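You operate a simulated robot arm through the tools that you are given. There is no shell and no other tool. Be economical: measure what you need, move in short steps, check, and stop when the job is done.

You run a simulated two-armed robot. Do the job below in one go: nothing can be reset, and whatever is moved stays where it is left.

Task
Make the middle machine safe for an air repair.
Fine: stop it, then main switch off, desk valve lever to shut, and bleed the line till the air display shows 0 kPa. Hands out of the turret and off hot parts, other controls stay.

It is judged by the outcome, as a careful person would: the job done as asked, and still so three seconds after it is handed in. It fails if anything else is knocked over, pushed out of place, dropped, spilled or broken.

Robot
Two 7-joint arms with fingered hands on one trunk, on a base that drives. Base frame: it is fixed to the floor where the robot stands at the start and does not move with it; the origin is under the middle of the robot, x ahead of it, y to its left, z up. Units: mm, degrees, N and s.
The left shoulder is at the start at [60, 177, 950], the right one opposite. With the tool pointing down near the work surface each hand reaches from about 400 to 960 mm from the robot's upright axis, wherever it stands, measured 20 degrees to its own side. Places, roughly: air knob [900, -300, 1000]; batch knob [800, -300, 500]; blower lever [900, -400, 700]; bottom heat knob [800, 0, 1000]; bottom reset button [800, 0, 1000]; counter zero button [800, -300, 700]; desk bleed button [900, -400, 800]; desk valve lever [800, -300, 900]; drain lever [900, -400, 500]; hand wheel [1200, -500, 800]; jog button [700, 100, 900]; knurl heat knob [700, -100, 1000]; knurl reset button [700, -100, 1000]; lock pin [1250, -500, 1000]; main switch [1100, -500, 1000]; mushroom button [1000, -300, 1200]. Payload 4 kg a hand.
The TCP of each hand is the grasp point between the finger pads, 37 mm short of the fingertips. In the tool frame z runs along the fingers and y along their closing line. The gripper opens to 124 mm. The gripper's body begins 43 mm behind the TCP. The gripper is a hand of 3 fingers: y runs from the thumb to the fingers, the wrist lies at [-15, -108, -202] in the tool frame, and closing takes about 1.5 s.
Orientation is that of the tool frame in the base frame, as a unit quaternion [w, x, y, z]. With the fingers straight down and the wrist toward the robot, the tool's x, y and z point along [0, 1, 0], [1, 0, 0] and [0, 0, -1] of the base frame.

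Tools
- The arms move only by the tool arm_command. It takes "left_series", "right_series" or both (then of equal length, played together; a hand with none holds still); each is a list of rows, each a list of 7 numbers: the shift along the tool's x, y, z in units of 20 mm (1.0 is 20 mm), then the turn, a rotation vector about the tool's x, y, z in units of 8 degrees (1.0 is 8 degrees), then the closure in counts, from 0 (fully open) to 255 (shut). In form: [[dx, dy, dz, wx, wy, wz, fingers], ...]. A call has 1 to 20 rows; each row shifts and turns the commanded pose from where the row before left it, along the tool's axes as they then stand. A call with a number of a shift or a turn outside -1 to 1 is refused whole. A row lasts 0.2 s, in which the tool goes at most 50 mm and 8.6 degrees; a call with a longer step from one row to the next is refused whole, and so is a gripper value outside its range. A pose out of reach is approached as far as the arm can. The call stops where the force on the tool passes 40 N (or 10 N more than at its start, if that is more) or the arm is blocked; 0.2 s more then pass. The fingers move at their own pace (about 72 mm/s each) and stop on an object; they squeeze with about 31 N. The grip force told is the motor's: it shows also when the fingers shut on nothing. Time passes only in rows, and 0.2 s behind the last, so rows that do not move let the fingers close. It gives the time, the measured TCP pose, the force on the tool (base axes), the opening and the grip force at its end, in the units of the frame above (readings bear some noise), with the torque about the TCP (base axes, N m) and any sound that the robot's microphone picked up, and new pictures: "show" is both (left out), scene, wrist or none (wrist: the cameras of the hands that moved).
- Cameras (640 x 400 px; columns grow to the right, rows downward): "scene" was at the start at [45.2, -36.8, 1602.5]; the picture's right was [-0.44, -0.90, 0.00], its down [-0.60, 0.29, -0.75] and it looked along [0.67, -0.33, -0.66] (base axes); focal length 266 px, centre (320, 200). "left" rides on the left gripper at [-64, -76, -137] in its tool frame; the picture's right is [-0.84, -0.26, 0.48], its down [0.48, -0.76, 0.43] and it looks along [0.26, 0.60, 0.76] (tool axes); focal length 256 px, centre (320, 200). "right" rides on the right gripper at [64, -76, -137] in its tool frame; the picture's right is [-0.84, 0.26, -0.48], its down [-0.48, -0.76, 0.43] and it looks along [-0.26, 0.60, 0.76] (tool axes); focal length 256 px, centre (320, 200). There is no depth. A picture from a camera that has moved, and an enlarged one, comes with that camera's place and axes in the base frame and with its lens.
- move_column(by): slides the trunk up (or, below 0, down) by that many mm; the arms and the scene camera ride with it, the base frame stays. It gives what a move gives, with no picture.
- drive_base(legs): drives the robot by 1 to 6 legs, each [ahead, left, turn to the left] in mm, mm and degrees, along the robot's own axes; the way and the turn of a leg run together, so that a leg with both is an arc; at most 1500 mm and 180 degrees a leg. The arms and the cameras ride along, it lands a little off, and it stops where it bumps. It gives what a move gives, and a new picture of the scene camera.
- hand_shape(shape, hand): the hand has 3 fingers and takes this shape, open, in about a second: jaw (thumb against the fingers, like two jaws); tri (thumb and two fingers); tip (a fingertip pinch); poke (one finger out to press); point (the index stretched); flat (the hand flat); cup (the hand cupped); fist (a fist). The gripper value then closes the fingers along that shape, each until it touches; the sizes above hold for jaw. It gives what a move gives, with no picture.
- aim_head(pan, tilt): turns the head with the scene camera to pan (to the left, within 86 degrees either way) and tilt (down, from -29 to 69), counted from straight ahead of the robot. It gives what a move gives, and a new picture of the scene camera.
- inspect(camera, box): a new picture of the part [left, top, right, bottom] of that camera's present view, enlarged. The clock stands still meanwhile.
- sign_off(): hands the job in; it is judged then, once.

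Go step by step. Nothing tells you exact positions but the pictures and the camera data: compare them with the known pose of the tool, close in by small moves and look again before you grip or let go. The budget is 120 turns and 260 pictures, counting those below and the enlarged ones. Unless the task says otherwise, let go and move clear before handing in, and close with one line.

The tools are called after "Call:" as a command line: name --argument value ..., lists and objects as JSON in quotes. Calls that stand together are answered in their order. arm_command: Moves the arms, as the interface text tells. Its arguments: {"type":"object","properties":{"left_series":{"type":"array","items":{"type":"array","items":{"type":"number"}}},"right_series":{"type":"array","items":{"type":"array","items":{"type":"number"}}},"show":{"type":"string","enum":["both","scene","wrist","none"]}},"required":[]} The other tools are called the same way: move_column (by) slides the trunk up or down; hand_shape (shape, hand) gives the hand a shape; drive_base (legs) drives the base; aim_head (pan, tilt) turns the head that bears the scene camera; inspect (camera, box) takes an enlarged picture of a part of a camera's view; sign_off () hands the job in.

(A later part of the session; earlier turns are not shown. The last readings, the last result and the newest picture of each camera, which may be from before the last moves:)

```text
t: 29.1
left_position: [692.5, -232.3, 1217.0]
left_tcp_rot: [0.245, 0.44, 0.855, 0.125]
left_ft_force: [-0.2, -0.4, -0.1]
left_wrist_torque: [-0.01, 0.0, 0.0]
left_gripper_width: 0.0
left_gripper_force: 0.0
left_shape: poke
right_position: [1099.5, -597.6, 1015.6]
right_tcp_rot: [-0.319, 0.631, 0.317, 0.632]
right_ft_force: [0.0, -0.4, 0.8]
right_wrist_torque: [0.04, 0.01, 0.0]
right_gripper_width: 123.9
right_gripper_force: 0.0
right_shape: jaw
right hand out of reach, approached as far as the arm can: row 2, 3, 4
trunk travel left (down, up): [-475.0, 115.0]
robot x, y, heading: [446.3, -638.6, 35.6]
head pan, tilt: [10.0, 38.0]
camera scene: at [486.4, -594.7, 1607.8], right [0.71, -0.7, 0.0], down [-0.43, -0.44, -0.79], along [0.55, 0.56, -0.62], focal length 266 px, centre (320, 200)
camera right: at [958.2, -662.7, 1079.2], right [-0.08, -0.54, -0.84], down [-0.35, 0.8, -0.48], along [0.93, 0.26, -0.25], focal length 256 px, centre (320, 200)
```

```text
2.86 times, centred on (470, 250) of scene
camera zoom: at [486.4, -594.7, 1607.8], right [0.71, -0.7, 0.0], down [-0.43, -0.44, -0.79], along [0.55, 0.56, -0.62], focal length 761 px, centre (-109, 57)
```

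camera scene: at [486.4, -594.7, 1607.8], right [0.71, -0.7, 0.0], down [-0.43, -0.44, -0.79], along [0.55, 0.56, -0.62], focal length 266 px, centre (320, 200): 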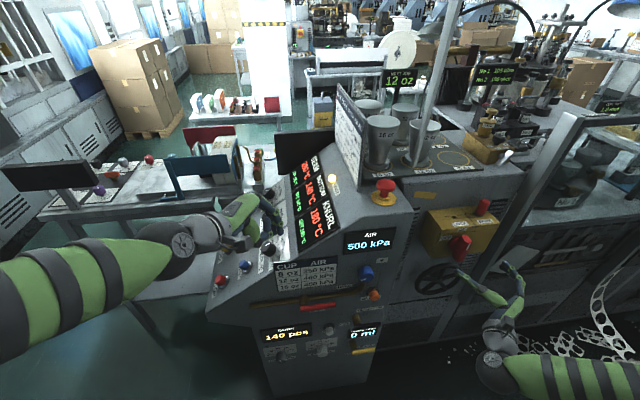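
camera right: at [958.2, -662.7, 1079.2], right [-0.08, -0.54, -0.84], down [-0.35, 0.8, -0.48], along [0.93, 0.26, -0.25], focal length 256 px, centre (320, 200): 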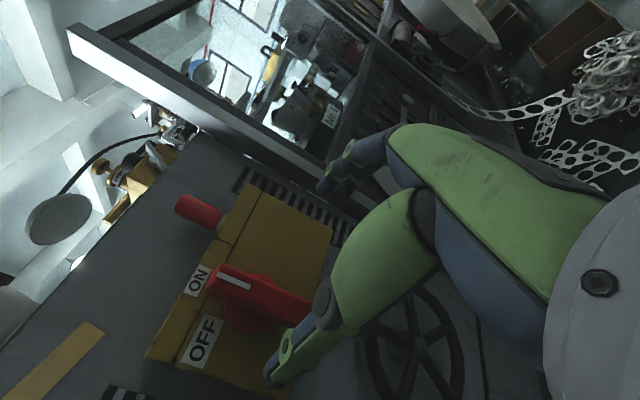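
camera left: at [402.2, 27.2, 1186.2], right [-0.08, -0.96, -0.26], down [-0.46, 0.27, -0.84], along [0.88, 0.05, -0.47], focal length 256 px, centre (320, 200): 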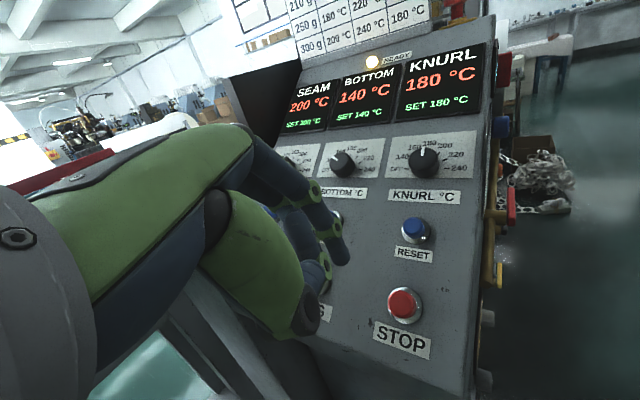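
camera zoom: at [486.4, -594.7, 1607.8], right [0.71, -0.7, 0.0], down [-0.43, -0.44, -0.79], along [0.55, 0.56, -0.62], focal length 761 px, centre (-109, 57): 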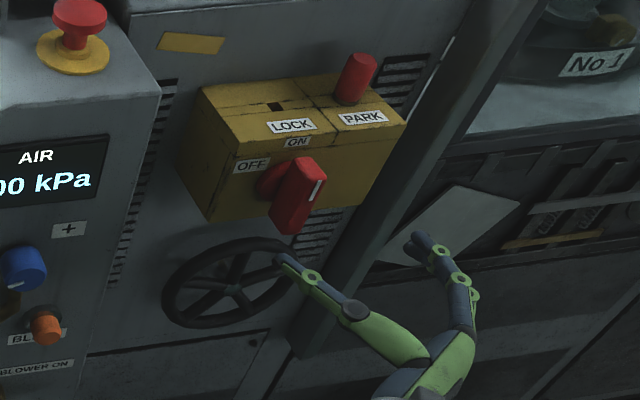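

Call:
arm_command --right_series '[[0.35, -0.45, 0.6, 0, 0, 0, 0], [0.35, -0.45, 0.6, 0, 0, 0, 0], [0, 0, 0, 0, 0, 0, 0]]' --show "both"

Call:
inspect --camera "scene" --box '[400, 190, 540, 310]'

```text
t: 29.9
left_position: [693.1, -233.1, 1216.1]
left_tcp_rot: [0.246, 0.44, 0.855, 0.124]
left_ft_force: [0.6, -0.6, 0.0]
left_wrist_torque: [0.02, -0.01, 0.0]
left_gripper_width: 0.0
left_gripper_force: 0.1
left_shape: poke
right_position: [1097.7, -570.3, 1028.9]
right_tcp_rot: [-0.32, 0.63, 0.317, 0.632]
right_ft_force: [-1.1, -0.3, -0.9]
right_wrist_torque: [-0.01, -0.02, -0.03]
right_gripper_width: 124.0
right_gripper_force: 0.0
right_shape: jaw
trunk travel left (down, up): [-475.0, 115.0]
robot x, y, heading: [452.8, -641.8, 35.4]
head pan, tilt: [10.0, 38.0]
camera scene: at [486.4, -595.0, 1607.8], right [0.71, -0.7, 0.0], down [-0.43, -0.44, -0.79], along [0.55, 0.56, -0.62], focal length 266 px, centre (320, 200)
camera right: at [955.9, -634.8, 1093.4], right [-0.08, -0.54, -0.84], down [-0.35, 0.8, -0.48], along [0.93, 0.26, -0.25], focal length 256 px, centre (320, 200)
```

scene: 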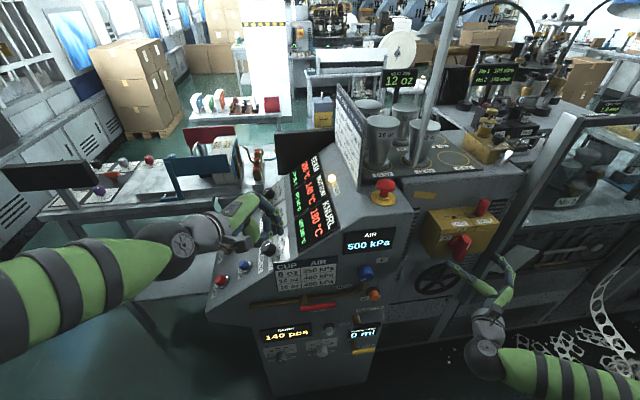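
right: 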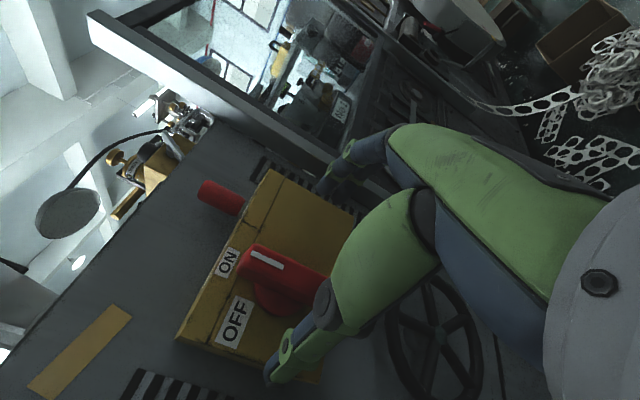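

```text
3.33 times, centred on (470, 250) of scene
camera zoom: at [486.4, -595.0, 1607.8], right [0.71, -0.7, 0.0], down [-0.43, -0.44, -0.79], along [0.55, 0.56, -0.62], focal length 888 px, centre (-180, 33)
```

zoom: 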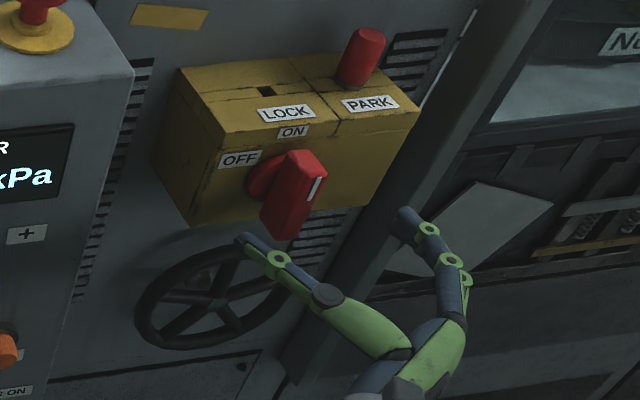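

Call:
arm_command --right_series '[[0.15, -0.2, 0.9, 0, 0, 0, 0], [0, 0, 0.85, 0, 0, 0, 0], [0, 0, 0, 0, 0, 0, 0]]' --show "wrist"

Call:
inspect --camera "scene" --box '[410, 190, 530, 290]'

```text
t: 30.7
left_position: [694.0, -232.8, 1217.2]
left_tcp_rot: [0.245, 0.44, 0.855, 0.125]
left_ft_force: [-0.3, -0.2, 0.5]
left_wrist_torque: [0.0, -0.01, 0.0]
left_gripper_width: 0.3
left_gripper_force: 0.0
left_shape: poke
right_position: [1112.8, -540.3, 1031.1]
right_tcp_rot: [-0.32, 0.629, 0.317, 0.634]
right_ft_force: [-0.1, -0.1, 0.7]
right_wrist_torque: [0.0, 0.01, -0.01]
right_gripper_width: 123.7
right_gripper_force: 0.0
right_shape: jaw
trunk travel left (down, up): [-475.0, 115.0]
robot x, y, heading: [451.9, -637.3, 35.7]
head pan, tilt: [10.0, 38.0]
camera right: at [972.2, -605.2, 1094.2], right [-0.08, -0.54, -0.84], down [-0.35, 0.8, -0.48], along [0.93, 0.26, -0.25], focal length 256 px, centre (320, 200)
```

right: 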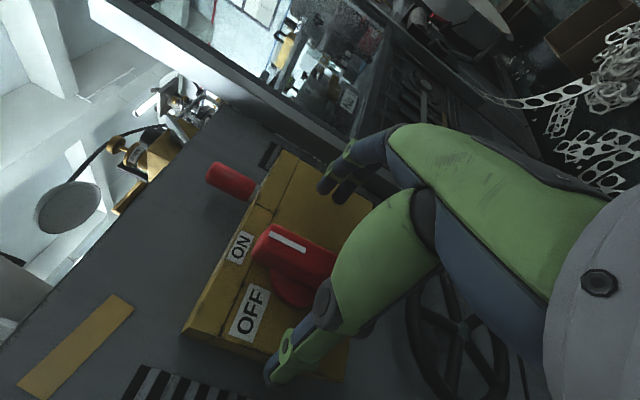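

```text
4.00 times, centred on (470, 240) of scene
camera zoom: at [486.5, -595.1, 1607.8], right [0.71, -0.7, 0.0], down [-0.43, -0.44, -0.79], along [0.55, 0.56, -0.62], focal length 1065 px, centre (-280, 40)
```

zoom: 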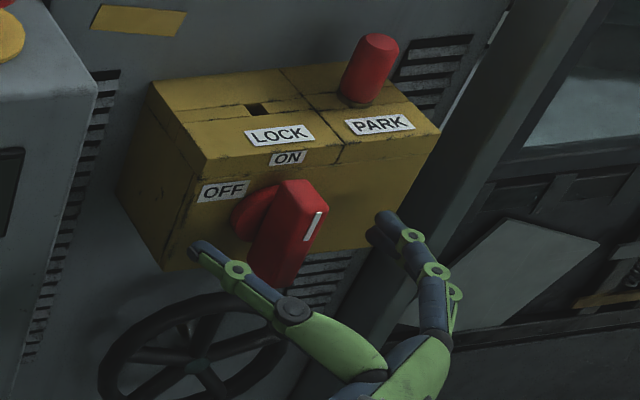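

Call:
arm_command --right_series '[[0, 0, 0.5, 0, 0, 0, 0], [0, 0, 0.5, 0, 0, 0, 0], [0, 0, 0, 0, 0, 0, 80], [0, 0, 0, 0, 0, 0, 120]]' --show "wrist"

Call:
inspect --camera "scene" --box '[410, 190, 530, 290]'

```text
t: 31.7
left_position: [693.8, -233.0, 1217.3]
left_tcp_rot: [0.245, 0.44, 0.855, 0.126]
left_ft_force: [1.0, 0.0, 0.1]
left_wrist_torque: [0.0, -0.01, 0.03]
left_gripper_width: 0.0
left_gripper_force: 0.0
left_shape: poke
right_position: [1125.8, -524.2, 1029.7]
right_tcp_rot: [-0.321, 0.627, 0.317, 0.635]
right_ft_force: [-0.2, -0.6, 0.0]
right_wrist_torque: [0.06, 0.03, -0.03]
right_gripper_width: 65.9
right_gripper_force: 0.0
right_shape: jaw
right hand out of reach, approached as far as the arm can: row 2
trunk travel left (down, up): [-475.0, 115.0]
robot x, y, heading: [455.8, -641.0, 35.6]
head pan, tilt: [10.0, 38.0]
camera right: at [984.2, -589.9, 1090.7], right [-0.07, -0.53, -0.84], down [-0.35, 0.81, -0.48], along [0.93, 0.26, -0.25], focal length 256 px, centre (320, 200)
```

right: 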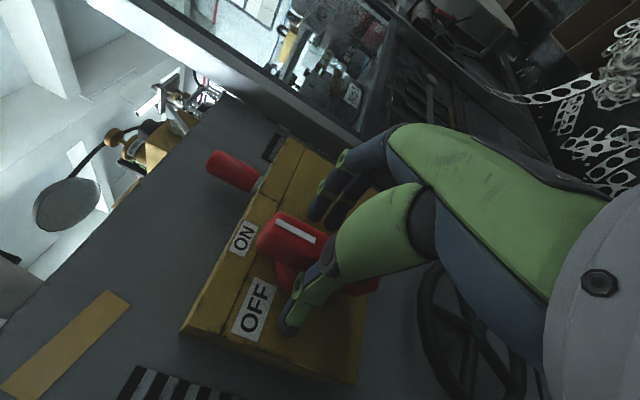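

```text
4.00 times, centred on (470, 240) of scene
camera zoom: at [486.5, -595.0, 1607.8], right [0.71, -0.7, 0.0], down [-0.43, -0.44, -0.79], along [0.55, 0.56, -0.62], focal length 1065 px, centre (-280, 40)
```

zoom: 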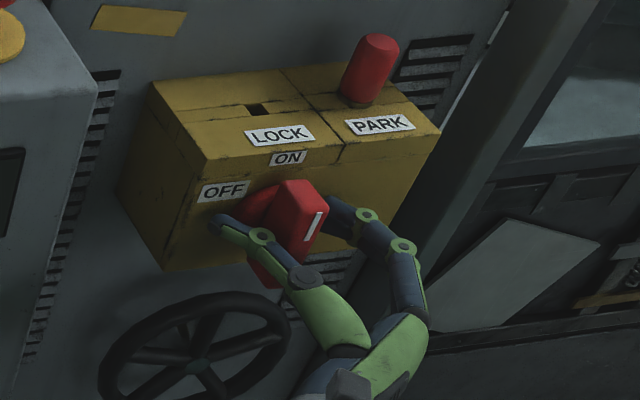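

Call:
arm_command --right_series '[[0, 0, 0, 0, 0, 0, 180], [0, 0, 0, 0, 0, 0, 255], [0, 0, 0, 0, 0, 0, 255], [0, 0, 0, 0, 0, 0, 255], [0, 0, 0, 0, 0, 0, 255]]' --show "wrist"

Call:
inspect --camera "scene" --box '[410, 190, 530, 290]'

```text
t: 32.9
left_position: [693.3, -232.1, 1217.2]
left_tcp_rot: [0.245, 0.44, 0.855, 0.124]
left_ft_force: [0.3, 0.1, -0.2]
left_wrist_torque: [0.0, 0.01, -0.02]
left_gripper_width: 0.0
left_gripper_force: 0.1
left_shape: poke
right_position: [1124.8, -523.7, 1029.0]
right_tcp_rot: [-0.321, 0.626, 0.318, 0.636]
right_ft_force: [-5.7, -0.6, 0.3]
right_wrist_torque: [0.04, -0.01, -0.29]
right_gripper_width: 42.9
right_gripper_force: 31.3
right_shape: jaw
trunk travel left (down, up): [-475.0, 115.0]
robot x, y, heading: [448.7, -634.4, 35.3]
head pan, tilt: [10.0, 38.0]
camera right: at [983.6, -589.9, 1091.0], right [-0.07, -0.53, -0.84], down [-0.35, 0.8, -0.48], along [0.93, 0.26, -0.25], focal length 256 px, centre (320, 200)
```

right: 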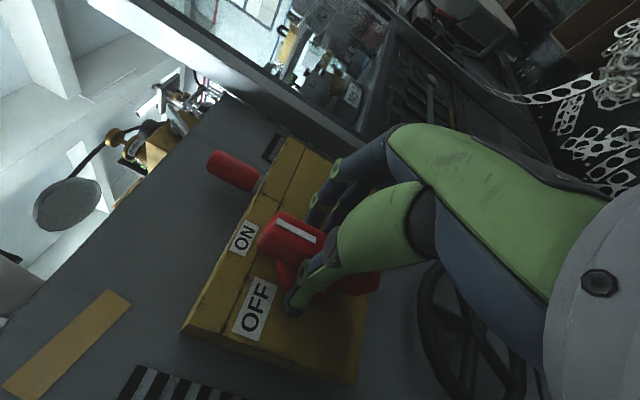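

```text
4.00 times, centred on (470, 240) of scene
camera zoom: at [485.8, -595.0, 1607.8], right [0.71, -0.7, 0.0], down [-0.43, -0.44, -0.79], along [0.55, 0.56, -0.62], focal length 1065 px, centre (-280, 40)
```

zoom: 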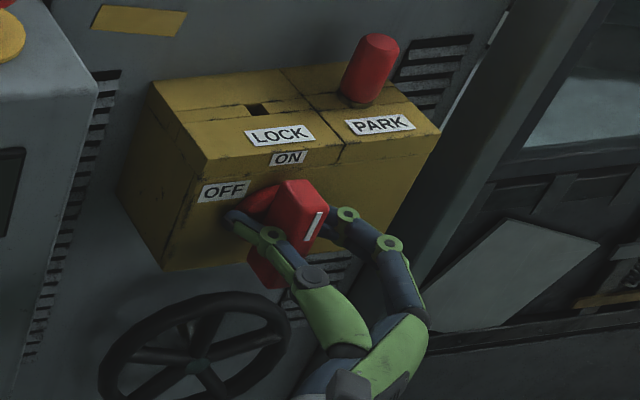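

Call:
arm_command --right_series '[[0, 0, 0, 0, 0, -0.8, 255], [0, 0, 0, 0, 0, -0.8, 255], [0, 0, 0, 0, 0, -0.8, 255], [0, 0, 0, 0, 0, -0.8, 255], [0, 0, 0, 0, 0, -0.8, 255]]' --show "wrist"

Call:
inspect --camera "scene" --box '[410, 190, 530, 290]'

```text
t: 34.1
left_position: [691.4, -231.9, 1216.0]
left_tcp_rot: [0.246, 0.44, 0.855, 0.124]
left_ft_force: [-0.5, -0.6, 0.4]
left_wrist_torque: [0.02, 0.01, 0.02]
left_gripper_width: 0.0
left_gripper_force: 0.1
left_shape: poke
right_position: [1124.4, -523.5, 1029.1]
right_tcp_rot: [-0.133, 0.518, 0.48, 0.696]
right_ft_force: [-15.2, -2.6, -5.1]
right_wrist_torque: [0.18, -0.02, 0.16]
right_gripper_width: 42.3
right_gripper_force: 31.5
right_shape: jaw
trunk travel left (down, up): [-475.0, 115.0]
robot x, y, heading: [453.3, -639.5, 35.6]
head pan, tilt: [10.0, 38.0]
camera right: at [965.5, -575.5, 1042.6], right [0.25, -0.78, -0.58], down [-0.05, 0.58, -0.81], along [0.97, 0.23, 0.1], focal length 256 px, centre (320, 200)
```

right: 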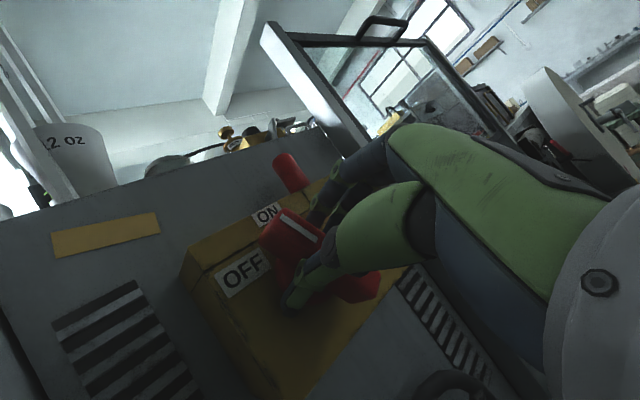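

```text
4.00 times, centred on (470, 240) of scene
camera zoom: at [485.1, -595.1, 1607.7], right [0.71, -0.7, 0.0], down [-0.43, -0.44, -0.79], along [0.55, 0.56, -0.62], focal length 1065 px, centre (-280, 40)
```

zoom: 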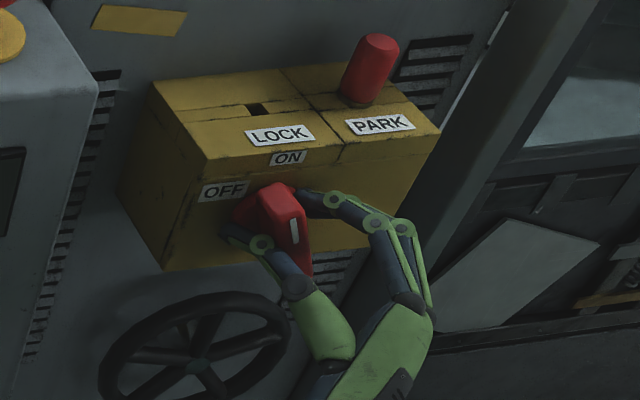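

The handle is turning with the hand. I'll carry on to OFF.

Call:
arm_command --right_series '[[0, 0, 0, 0, 0, -0.8, 255], [0, 0, 0, 0, 0, -0.8, 255], [0, 0, 0, 0, 0, -0.8, 255], [0, 0, 0, 0, 0, -0.8, 255], [0, 0, 0, 0, 0, -0.8, 255], [0, 0, 0, 0, 0, -0.8, 255], [0, 0, 0, 0, 0, -0.8, 255], [0, 0, 0, 0, 0, -0.8, 255], [0, 0, 0, 0, 0, 0, 255]]' --show "wrist"

Call:
inspect --camera "scene" --box '[410, 190, 530, 290]'

```text
t: 35.3
left_position: [691.9, -233.8, 1216.9]
left_tcp_rot: [0.245, 0.44, 0.855, 0.125]
left_ft_force: [-0.3, -0.3, 0.1]
left_wrist_torque: [-0.04, 0.01, 0.01]
left_gripper_width: 0.0
left_gripper_force: 0.0
left_shape: poke
right_position: [1125.1, -523.9, 1029.8]
right_tcp_rot: [0.046, 0.374, 0.6, 0.705]
right_ft_force: [-21.8, -6.6, -5.2]
right_wrist_torque: [0.38, -0.17, 0.19]
right_gripper_width: 43.6
right_gripper_force: 31.1
right_shape: jaw
right hand out of reach, approached as far as the arm can: row 5
trunk travel left (down, up): [-475.0, 115.0]
robot x, y, heading: [448.6, -638.0, 35.7]
head pan, tilt: [10.0, 38.0]
stopped in row 5 (right hand): the force on the tool passed its limit (the readings are from after the stop); the commanded pose is now the measured one
camera right: at [971.8, -580.8, 992.5], right [0.41, -0.89, -0.17], down [0.31, 0.31, -0.9], along [0.86, 0.32, 0.41], focal length 256 px, centre (320, 200)
```

right: 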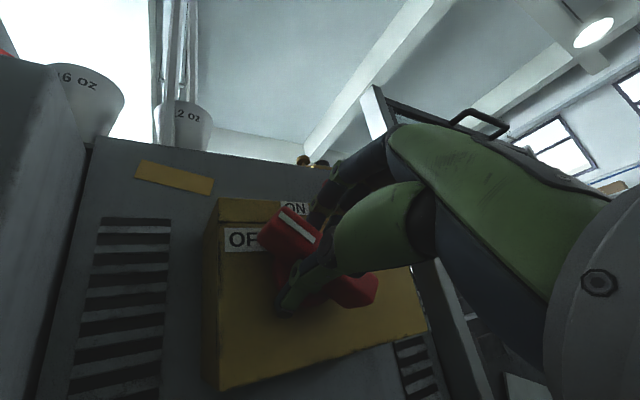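

```text
4.00 times, centred on (470, 240) of scene
camera zoom: at [484.4, -596.0, 1608.0], right [0.71, -0.7, 0.0], down [-0.43, -0.44, -0.79], along [0.55, 0.56, -0.61], focal length 1065 px, centre (-280, 40)
```

zoom: 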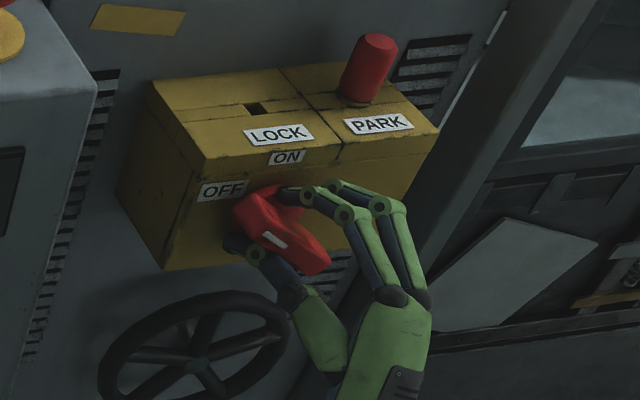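

Call:
arm_command --right_series '[[0.12, -0.07, -0.12, 0, 0, -0.5, 255], [0, 0, 0, 0, 0, -0.8, 255], [0, 0, 0, 0, 0, -0.8, 255], [0, 0, 0, 0, 0, -0.8, 255], [0, 0, 0, 0, 0, -0.8, 255], [0, 0, 0, 0, 0, 0, 255]]' --show "wrist"

Call:
inspect --camera "scene" --box '[410, 190, 530, 290]'

```text
t: 35.7
left_position: [692.3, -234.1, 1217.5]
left_tcp_rot: [0.245, 0.441, 0.854, 0.126]
left_ft_force: [0.7, -0.6, 0.5]
left_wrist_torque: [0.02, -0.02, 0.0]
left_gripper_width: 0.0
left_gripper_force: 0.0
left_shape: poke
right_position: [1125.9, -522.3, 1029.2]
right_tcp_rot: [0.055, 0.366, 0.609, 0.701]
right_ft_force: [-21.1, -5.8, -5.3]
right_wrist_torque: [0.44, -0.28, 0.0]
right_gripper_width: 44.2
right_gripper_force: 30.8
right_shape: jaw
right hand out of reach, approached as far as the arm can: row 1
trunk travel left (down, up): [-475.0, 115.0]
robot x, y, heading: [448.8, -639.0, 35.4]
head pan, tilt: [10.0, 38.0]
stopped in row 1 (right hand): the force on the tool passed its limit (the readings are from after the stop); the commanded pose is now the measured one
camera right: at [973.3, -583.0, 991.1], right [0.42, -0.9, -0.14], down [0.32, 0.29, -0.9], along [0.85, 0.34, 0.41], focal length 256 px, centre (320, 200)
```

right: 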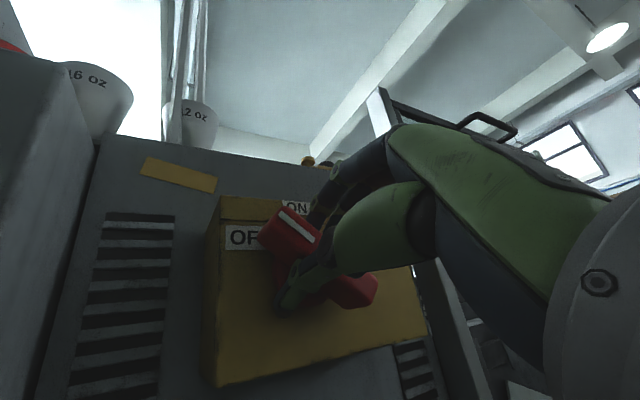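

```text
4.00 times, centred on (470, 240) of scene
camera zoom: at [483.7, -596.3, 1607.9], right [0.71, -0.7, 0.0], down [-0.43, -0.44, -0.79], along [0.55, 0.56, -0.61], focal length 1065 px, centre (-280, 40)
```

zoom: 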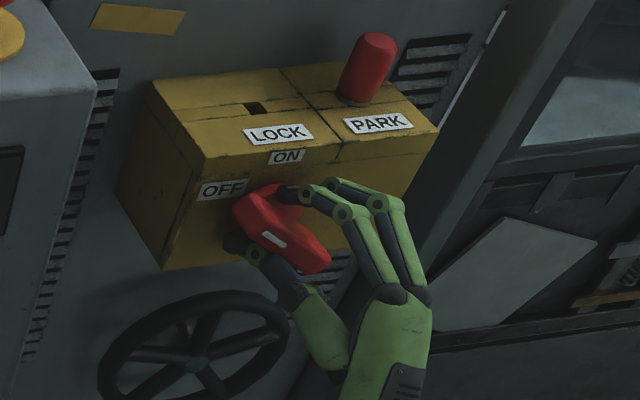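

The wrist has hit its limit at about 60°. I'll let go, back off, re-approach from the natural side, and grip again to finish the turn.

Call:
arm_command --right_series '[[0, 0, 0, 0, 0, 0, 100], [0, 0, 0, 0, 0, 0, 60], [0, 0, 0, 0, 0, 0, 40], [0, 0, 0, 0, 0, 0, 40], [0, 0, -0.5, 0, 0, 0, 40], [0, 0, -1, 0, 0, 0, 40], [0, 0, -1, 0, 0, 0, 40], [0, 0, -1, 0, 0, 0, 40], [0, 0, -1, 0, 0, 0, 40]]' --show "wrist"

Call:
inspect --camera "scene" --box '[400, 180, 540, 300]'

```text
t: 37.7
left_position: [693.3, -232.9, 1217.0]
left_tcp_rot: [0.245, 0.44, 0.855, 0.125]
left_ft_force: [0.8, 0.2, -0.4]
left_wrist_torque: [0.0, 0.02, -0.02]
left_gripper_width: 0.2
left_gripper_force: 0.1
left_shape: poke
right_position: [1107.8, -601.8, 1046.9]
right_tcp_rot: [0.054, 0.367, 0.61, 0.701]
right_ft_force: [-0.9, 0.2, -0.4]
right_wrist_torque: [0.0, 0.03, -0.03]
right_gripper_width: 104.3
right_gripper_force: 0.1
right_shape: jaw
right hand out of reach, approached as far as the arm can: row 6, 7, 8, 9
trunk travel left (down, up): [-475.0, 115.0]
robot x, y, heading: [452.5, -639.4, 35.5]
head pan, tilt: [10.0, 38.0]
camera right: at [955.3, -660.0, 1008.5], right [0.42, -0.9, -0.14], down [0.32, 0.29, -0.9], along [0.85, 0.34, 0.41], focal length 256 px, centre (320, 200)
```

right: 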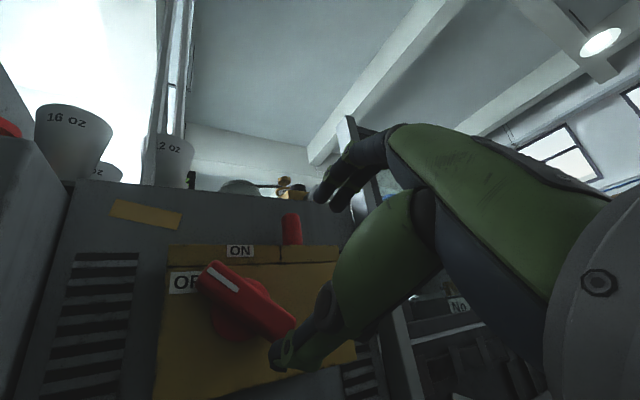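

```text
3.33 times, centred on (470, 240) of scene
camera zoom: at [485.7, -595.5, 1607.8], right [0.71, -0.7, 0.0], down [-0.43, -0.44, -0.79], along [0.55, 0.56, -0.62], focal length 888 px, centre (-180, 67)
```

zoom: 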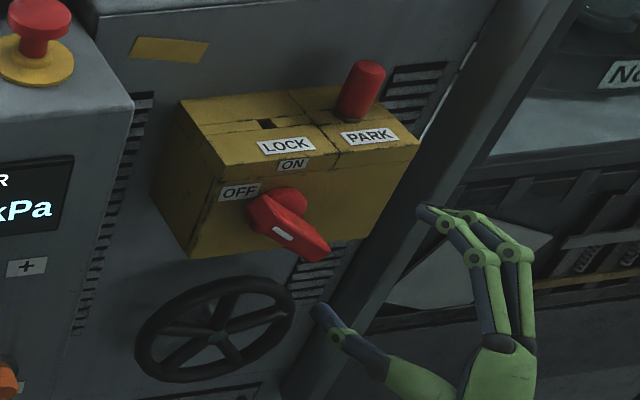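

Call:
arm_command --right_series '[[0, 0, -0.5, 0, 0, -0.9, 40], [0, 0, 0, 0, 0, -0.9, 40], [0, 0, 0, 0, 0, -0.9, 40], [0, 0, 0, 0, 0, -0.9, 40], [0, 0, 0, 0, 0, 0, 40], [0, 0, 0, 0, 0, 0, 40], [0, 0, 0, 0, 0, 0, 40]]' --show "wrist"

```text
t: 39.3
left_position: [693.9, -232.1, 1217.4]
left_tcp_rot: [0.245, 0.44, 0.855, 0.124]
left_ft_force: [-1.0, -0.2, 0.1]
left_wrist_torque: [0.01, 0.02, 0.01]
left_gripper_width: 0.1
left_gripper_force: 0.2
left_shape: poke
right_position: [1184.8, -619.9, 1101.5]
right_tcp_rot: [0.226, 0.203, 0.683, 0.664]
right_ft_force: [-0.1, 0.2, -0.1]
right_wrist_torque: [-0.01, 0.01, -0.01]
right_gripper_width: 104.5
right_gripper_force: 0.0
right_shape: jaw
right hand out of reach, approached as far as the arm can: row 1, 2, 3, 4
trunk travel left (down, up): [-475.0, 115.0]
robot x, y, heading: [450.9, -641.3, 35.6]
head pan, tilt: [10.0, 38.0]
camera right: at [1056.3, -697.6, 1025.4], right [0.4, -0.87, 0.3], down [0.66, 0.05, -0.75], along [0.63, 0.49, 0.6], focal length 256 px, centre (320, 200)
```

right: 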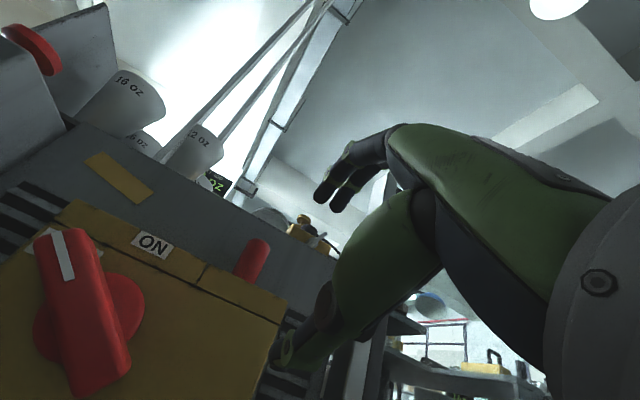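

Call:
arm_command --right_series '[[-0.77, -0.57, -0.89, 0, 0, 0, 40], [-0.77, -0.57, -0.89, 0, 0, 0, 40], [-0.77, -0.57, -0.89, 0, 0, 0, 40], [-0.77, -0.57, -0.89, 0, 0, 0, 40], [-0.77, -0.57, -0.89, 0, 0, 0, 40], [-0.77, -0.57, -0.89, 0, 0, 0, 40], [0, 0, 0, 0, 0, 0, 40], [0, 0, 0, 0, 0, 0, 40], [0, 0, 0, 0, 0, 0, 40]]' --show "scene"

```text
t: 41.3
left_position: [692.6, -231.5, 1218.1]
left_tcp_rot: [0.245, 0.44, 0.855, 0.124]
left_ft_force: [-1.0, 0.4, 0.2]
left_wrist_torque: [-0.02, -0.01, 0.02]
left_gripper_width: 0.2
left_gripper_force: 0.0
left_shape: poke
right_position: [1200.2, -764.0, 1038.6]
right_tcp_rot: [0.23, 0.204, 0.681, 0.665]
right_ft_force: [-0.4, -0.1, -0.2]
right_wrist_torque: [-0.01, 0.0, 0.02]
right_gripper_width: 104.3
right_gripper_force: 0.1
right_shape: jaw
trunk travel left (down, up): [-475.0, 115.0]
robot x, y, heading: [450.7, -642.1, 35.8]
head pan, tilt: [10.0, 38.0]
camera scene: at [485.8, -595.3, 1607.8], right [0.71, -0.7, 0.0], down [-0.43, -0.44, -0.79], along [0.55, 0.56, -0.62], focal length 266 px, centre (320, 200)
```

scene: 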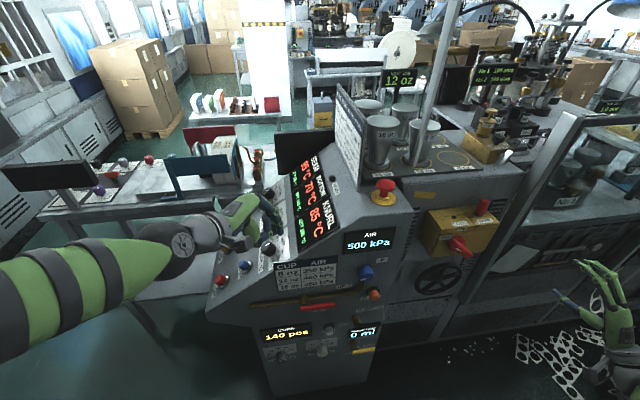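

Call:
inspect --camera "scene" --box '[410, 190, 510, 280]'

Call:
inspect --camera "scene" --box '[200, 130, 400, 380]'

```text
4.44 times, centred on (460, 235) of scene
camera zoom: at [485.8, -595.3, 1607.8], right [0.71, -0.7, 0.0], down [-0.43, -0.44, -0.79], along [0.55, 0.56, -0.62], focal length 1183 px, centre (-302, 44)
```

zoom: 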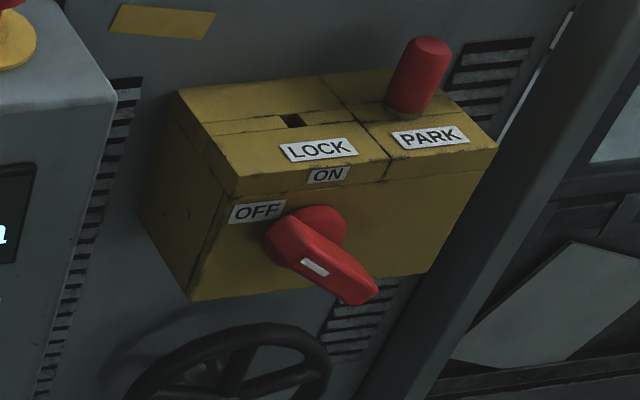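

```text
1.60 times, centred on (300, 255) of scene
camera zoom: at [485.8, -595.3, 1607.8], right [0.71, -0.7, 0.0], down [-0.43, -0.44, -0.79], along [0.55, 0.56, -0.62], focal length 426 px, centre (352, 112)
```

zoom: 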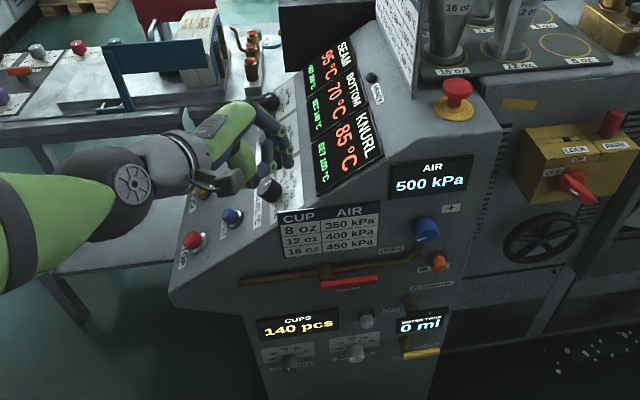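

Call:
arm_command --right_series '[[1, 0, 0, 0, 0, 0.9, 40], [1, 0, 0, 0, 0, 0.9, 40], [1, 0, 0, 0, 0, 0.9, 40], [1, 0, 0, 0, 0, 0.9, 40], [0, 0, 0, 0, 0, 0, 40], [0, 0, 0, 0, 0, 0, 40]]' --show "wrist"

```text
t: 42.7
left_position: [693.3, -232.4, 1216.9]
left_tcp_rot: [0.245, 0.44, 0.855, 0.125]
left_ft_force: [-0.4, -0.6, 0.4]
left_wrist_torque: [-0.02, 0.0, -0.01]
left_gripper_width: 0.0
left_gripper_force: 0.1
left_shape: poke
right_position: [1136.3, -718.5, 1049.1]
right_tcp_rot: [0.057, 0.366, 0.609, 0.701]
right_ft_force: [0.3, 0.5, 0.4]
right_wrist_torque: [-0.04, 0.01, 0.0]
right_gripper_width: 104.4
right_gripper_force: 0.1
right_shape: jaw
trunk travel left (down, up): [-475.0, 115.0]
robot x, y, heading: [451.9, -640.4, 35.9]
head pan, tilt: [10.0, 38.0]
camera right: at [983.9, -776.7, 1011.1], right [0.42, -0.9, -0.14], down [0.33, 0.29, -0.9], along [0.85, 0.33, 0.41], focal length 256 px, centre (320, 200)
```

right: 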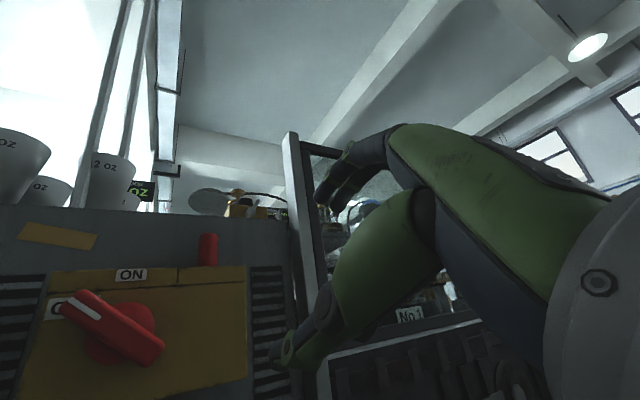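

Call:
arm_command --right_series '[[0.82, -0.57, 0.87, 0, 0, 0, 40], [0.82, -0.57, 0.87, 0, 0, 0, 40], [0.82, -0.57, 0.87, 0, 0, 0, 40], [0.82, -0.57, 0.87, 0, 0, 0, 40], [0.82, -0.57, 0.87, 0, 0, 0, 40], [0.82, -0.57, 0.87, 0, 0, 0, 40], [0, 0, 0, 0, 0, 0, 40]]' --show "wrist"

Call:
inspect --camera "scene" --box '[400, 180, 540, 300]'

```text
t: 44.3
left_position: [692.8, -233.6, 1216.5]
left_tcp_rot: [0.245, 0.44, 0.855, 0.125]
left_ft_force: [0.0, 0.7, 0.2]
left_wrist_torque: [0.01, 0.0, -0.01]
left_gripper_width: 0.2
left_gripper_force: 0.1
left_shape: poke
right_position: [1116.1, -567.0, 1041.7]
right_tcp_rot: [0.055, 0.366, 0.611, 0.7]
right_ft_force: [-0.2, 0.2, -0.3]
right_wrist_torque: [0.01, 0.02, 0.01]
right_gripper_width: 104.2
right_gripper_force: 0.1
right_shape: jaw
right hand out of reach, approached as far as the arm can: row 5, 6
trunk travel left (down, up): [-475.0, 115.0]
robot x, y, heading: [449.1, -643.7, 35.4]
head pan, tilt: [10.0, 38.0]
camera right: at [964.0, -625.8, 1003.7], right [0.42, -0.9, -0.14], down [0.32, 0.29, -0.9], along [0.85, 0.34, 0.41], focal length 256 px, centre (320, 200)
```

right: 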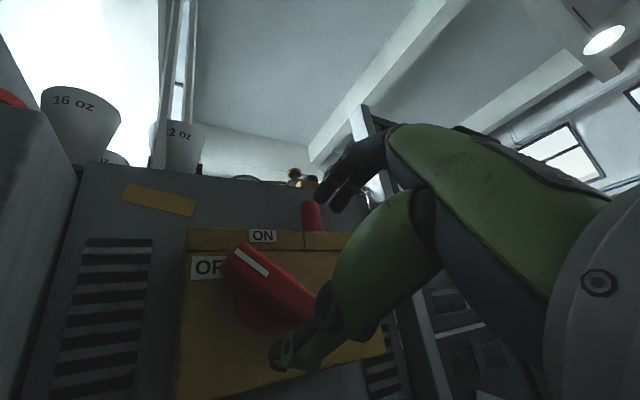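

```text
3.33 times, centred on (470, 240) of scene
camera zoom: at [485.9, -595.3, 1607.8], right [0.71, -0.7, 0.0], down [-0.43, -0.44, -0.79], along [0.55, 0.56, -0.62], focal length 888 px, centre (-180, 67)
```

zoom: 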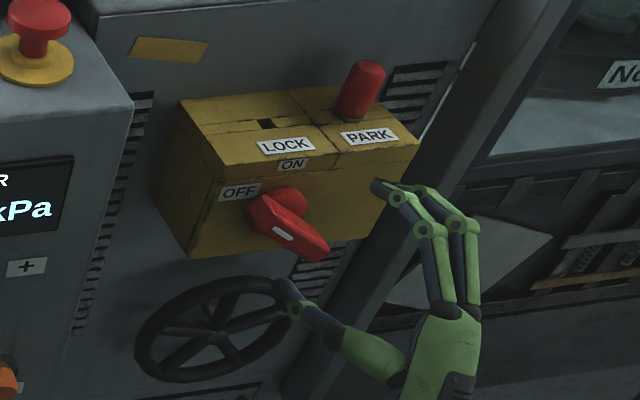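

The arm is too folded up this close in, so I'll back the base off a little.

Call:
drive_base --legs '[[-130, 0, 0]]'

```text
t: 45.5
left_position: [585.9, -308.6, 1217.1]
left_tcp_rot: [0.245, 0.441, 0.854, 0.125]
left_ft_force: [-0.1, 0.0, -0.9]
left_wrist_torque: [0.01, -0.04, -0.02]
left_gripper_width: 0.1
left_gripper_force: 0.0
left_shape: poke
right_position: [1011.0, -642.9, 1041.7]
right_tcp_rot: [0.055, 0.366, 0.61, 0.701]
right_ft_force: [-0.3, -0.1, 0.1]
right_wrist_torque: [0.01, 0.04, 0.01]
right_gripper_width: 104.4
right_gripper_force: 0.1
right_shape: jaw
trunk travel left (down, up): [-475.0, 115.0]
robot x, y, heading: [343.5, -713.9, 35.3]
head pan, tilt: [10.0, 38.0]
camera scene: at [379.7, -670.9, 1607.9], right [0.71, -0.7, 0.0], down [-0.43, -0.44, -0.79], along [0.55, 0.56, -0.61], focal length 266 px, centre (320, 200)
```

scene: 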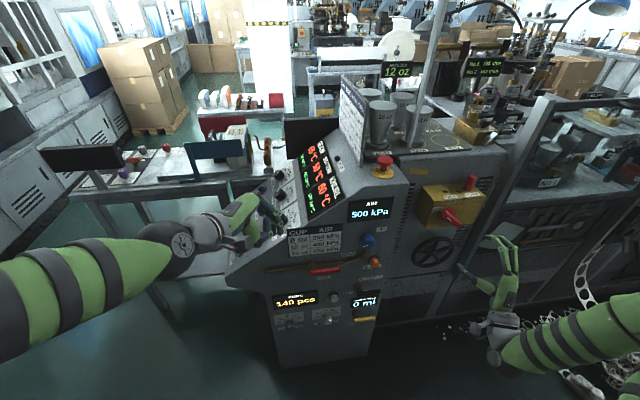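

Call:
arm_command --right_series '[[-0.207, 0.02, 0.94, 0, 0, 0, 40], [-0.207, 0.02, 0.94, 0, 0, 0, 40], [-0.207, 0.02, 0.94, 0, 0, 0, 40], [-0.207, 0.02, 0.94, 0, 0, 0, 40], [-0.207, 0.02, 0.94, 0, 0, 0, 40], [-0.207, 0.02, 0.94, 0, 0, 0, 40], [-0.207, 0.02, 0.94, 0, 0, 0, 40], [0, 0, 0, 0, 0, 0, 40]]' --show "wrist"

Call:
inspect --camera "scene" --box '[390, 150, 530, 290]'

```text
t: 47.4
left_position: [588.4, -308.1, 1217.1]
left_tcp_rot: [0.245, 0.441, 0.854, 0.125]
left_ft_force: [0.0, 0.4, 0.5]
left_wrist_torque: [-0.02, -0.02, 0.02]
left_gripper_width: 0.1
left_gripper_force: 0.0
left_shape: poke
right_position: [1111.7, -548.9, 1029.6]
right_tcp_rot: [0.055, 0.367, 0.61, 0.7]
right_ft_force: [-0.4, -0.3, -0.3]
right_wrist_torque: [-0.02, 0.01, 0.0]
right_gripper_width: 104.2
right_gripper_force: 0.1
right_shape: jaw
trunk travel left (down, up): [-475.0, 115.0]
robot x, y, heading: [342.8, -717.2, 35.3]
head pan, tilt: [10.0, 38.0]
camera right: at [958.6, -609.0, 991.8], right [0.42, -0.9, -0.14], down [0.32, 0.29, -0.9], along [0.85, 0.34, 0.41], focal length 256 px, centre (320, 200)
```

right: 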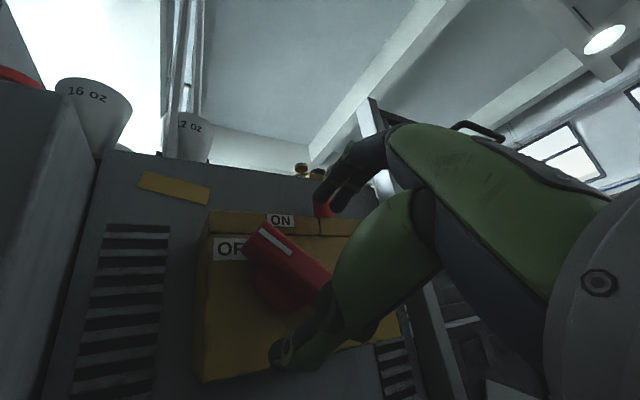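

```text
2.86 times, centred on (460, 220) of scene
camera zoom: at [380.9, -670.1, 1607.8], right [0.71, -0.7, 0.0], down [-0.43, -0.44, -0.79], along [0.55, 0.56, -0.62], focal length 761 px, centre (-80, 143)
```

zoom: 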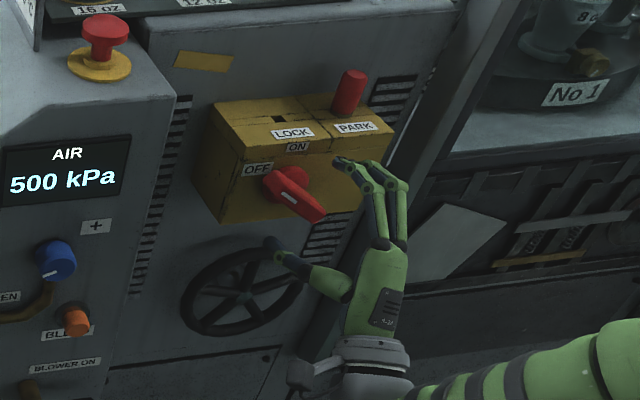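

Call:
arm_command --right_series '[[0, 0, 0.75, 0, 0, 0, 40], [0, 0, 0.75, 0, 0, 0, 80], [0, 0, 0, 0, 0, 0, 140], [0, 0, 0, 0, 0, 0, 200], [0, 0, 0, 0, 0, 0, 255], [0, 0, 0, 0, 0, 0, 255], [0, 0, 0, 0, 0, 0, 255], [0, 0, 0, 0, 0, 0, 255]]' --show "wrist"

Call:
inspect --camera "scene" --box '[400, 160, 510, 260]'

```text
t: 49.1
left_position: [588.1, -307.4, 1217.2]
left_tcp_rot: [0.245, 0.441, 0.855, 0.125]
left_ft_force: [-0.3, 0.0, -1.0]
left_wrist_torque: [0.0, 0.03, -0.01]
left_gripper_width: 0.0
left_gripper_force: 0.1
left_shape: poke
right_position: [1129.3, -526.1, 1028.1]
right_tcp_rot: [0.055, 0.367, 0.61, 0.7]
right_ft_force: [-6.8, -1.0, -8.3]
right_wrist_torque: [0.38, -0.28, -0.29]
right_gripper_width: 46.8
right_gripper_force: 30.9
right_shape: jaw
trunk travel left (down, up): [-475.0, 115.0]
robot x, y, heading: [342.8, -714.1, 35.8]
head pan, tilt: [10.0, 38.0]
camera right: at [975.9, -585.2, 990.4], right [0.42, -0.9, -0.14], down [0.32, 0.29, -0.9], along [0.85, 0.34, 0.41], focal length 256 px, centre (320, 200)
```

right: 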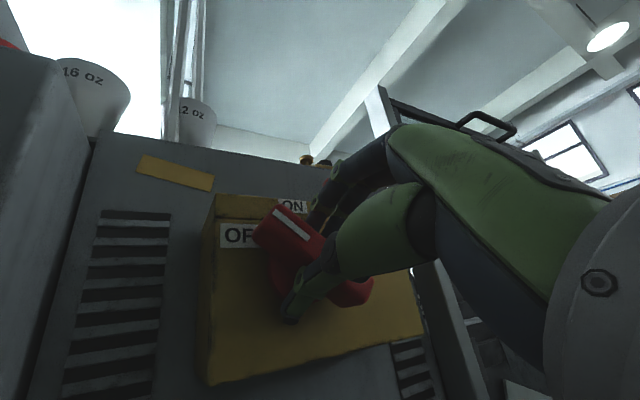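

```text
4.00 times, centred on (455, 210) of scene
camera zoom: at [380.8, -670.1, 1607.7], right [0.71, -0.7, 0.0], down [-0.43, -0.44, -0.79], along [0.55, 0.56, -0.62], focal length 1065 px, centre (-220, 160)
```

zoom: 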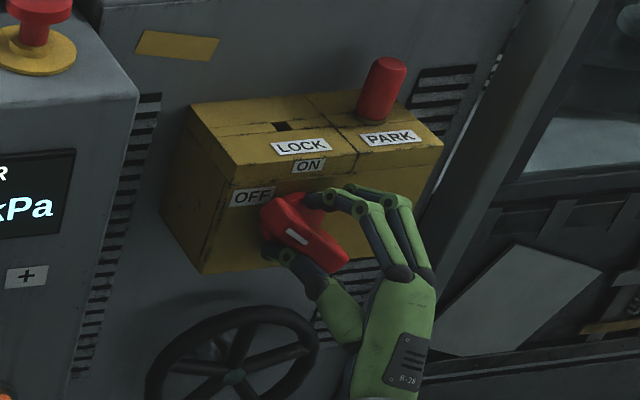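

Call:
arm_command --right_series '[[0, 0, 0, 0, 0, -0.7, 255], [0, 0, 0, 0, 0, -0.7, 255], [0, 0, 0, 0, 0, -0.7, 255], [0, 0, 0, 0, 0, -0.7, 255], [0, 0, 0, 0, 0, -0.7, 255], [0, 0, 0, 0, 0, 0, 255]]' --show "wrist"

Call:
inspect --camera "scene" --box '[400, 160, 510, 260]'

```text
t: 50.5
left_position: [588.6, -306.2, 1217.4]
left_tcp_rot: [0.245, 0.441, 0.854, 0.125]
left_ft_force: [0.4, 0.4, -0.3]
left_wrist_torque: [0.0, 0.04, -0.02]
left_gripper_width: 0.0
left_gripper_force: 0.1
left_shape: poke
right_position: [1127.4, -525.1, 1028.0]
right_tcp_rot: [0.222, 0.206, 0.681, 0.666]
right_ft_force: [-3.7, 1.0, -7.1]
right_wrist_torque: [0.32, -0.32, -0.01]
right_gripper_width: 46.7
right_gripper_force: 31.1
right_shape: jaw
trunk travel left (down, up): [-475.0, 115.0]
robot x, y, heading: [347.1, -711.8, 35.3]
head pan, tilt: [10.0, 38.0]
camera right: at [998.3, -602.0, 952.9], right [0.4, -0.87, 0.29], down [0.66, 0.05, -0.75], along [0.64, 0.49, 0.59], focal length 256 px, centre (320, 200)
```

right: 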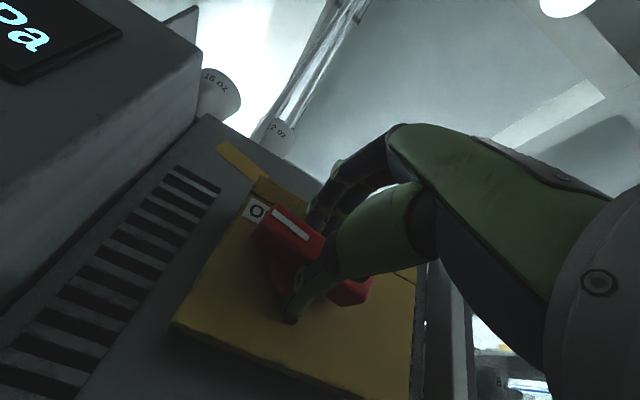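

```text
4.00 times, centred on (455, 210) of scene
camera zoom: at [381.3, -669.6, 1607.8], right [0.71, -0.7, 0.0], down [-0.43, -0.44, -0.79], along [0.55, 0.56, -0.62], focal length 1065 px, centre (-220, 160)
```

zoom: 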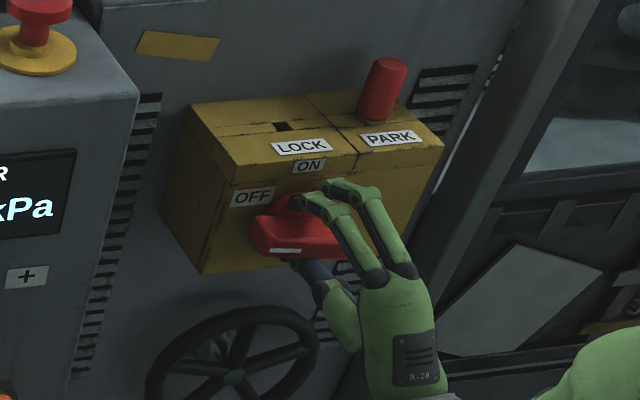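

Call:
arm_command --right_series '[[0, 0, 0, 0, 0, -0.6, 255], [0, 0, 0, 0, 0, -0.6, 255], [0, 0, 0, 0, 0, -0.6, 255], [0, 0, 0, 0, 0, 0, 255]]' --show "none"

Call:
inspect --camera "scene" --box '[400, 160, 510, 260]'

```text
t: 51.5
left_position: [587.4, -309.9, 1217.7]
left_tcp_rot: [0.245, 0.441, 0.854, 0.126]
left_ft_force: [0.0, 0.3, 0.0]
left_wrist_torque: [0.02, 0.01, 0.01]
left_gripper_width: 0.2
left_gripper_force: 0.1
left_shape: poke
right_position: [1128.6, -525.9, 1029.2]
right_tcp_rot: [0.3, 0.121, 0.705, 0.632]
right_ft_force: [-16.6, -8.3, -5.8]
right_wrist_torque: [0.56, -0.39, 0.2]
right_gripper_width: 46.2
right_gripper_force: 30.5
right_shape: jaw
right hand out of reach, approached as far as the arm can: row 3
trunk travel left (down, up): [-475.0, 115.0]
robot x, y, heading: [344.1, -713.5, 35.6]
head pan, tilt: [10.0, 38.0]
stopped in row 4 (right hand): the force on the tool passed its limit (the readings are from after the stop); the commanded pose is now the measured one
```

```text
4.00 times, centred on (455, 210) of scene
camera zoom: at [378.4, -671.7, 1608.0], right [0.71, -0.7, 0.0], down [-0.43, -0.44, -0.79], along [0.55, 0.56, -0.61], focal length 1065 px, centre (-220, 160)
```

zoom: 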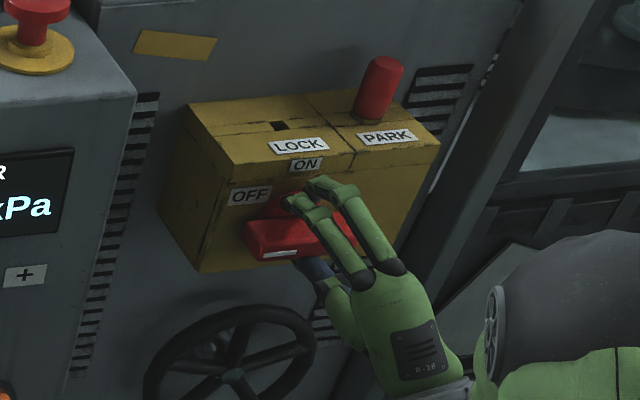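

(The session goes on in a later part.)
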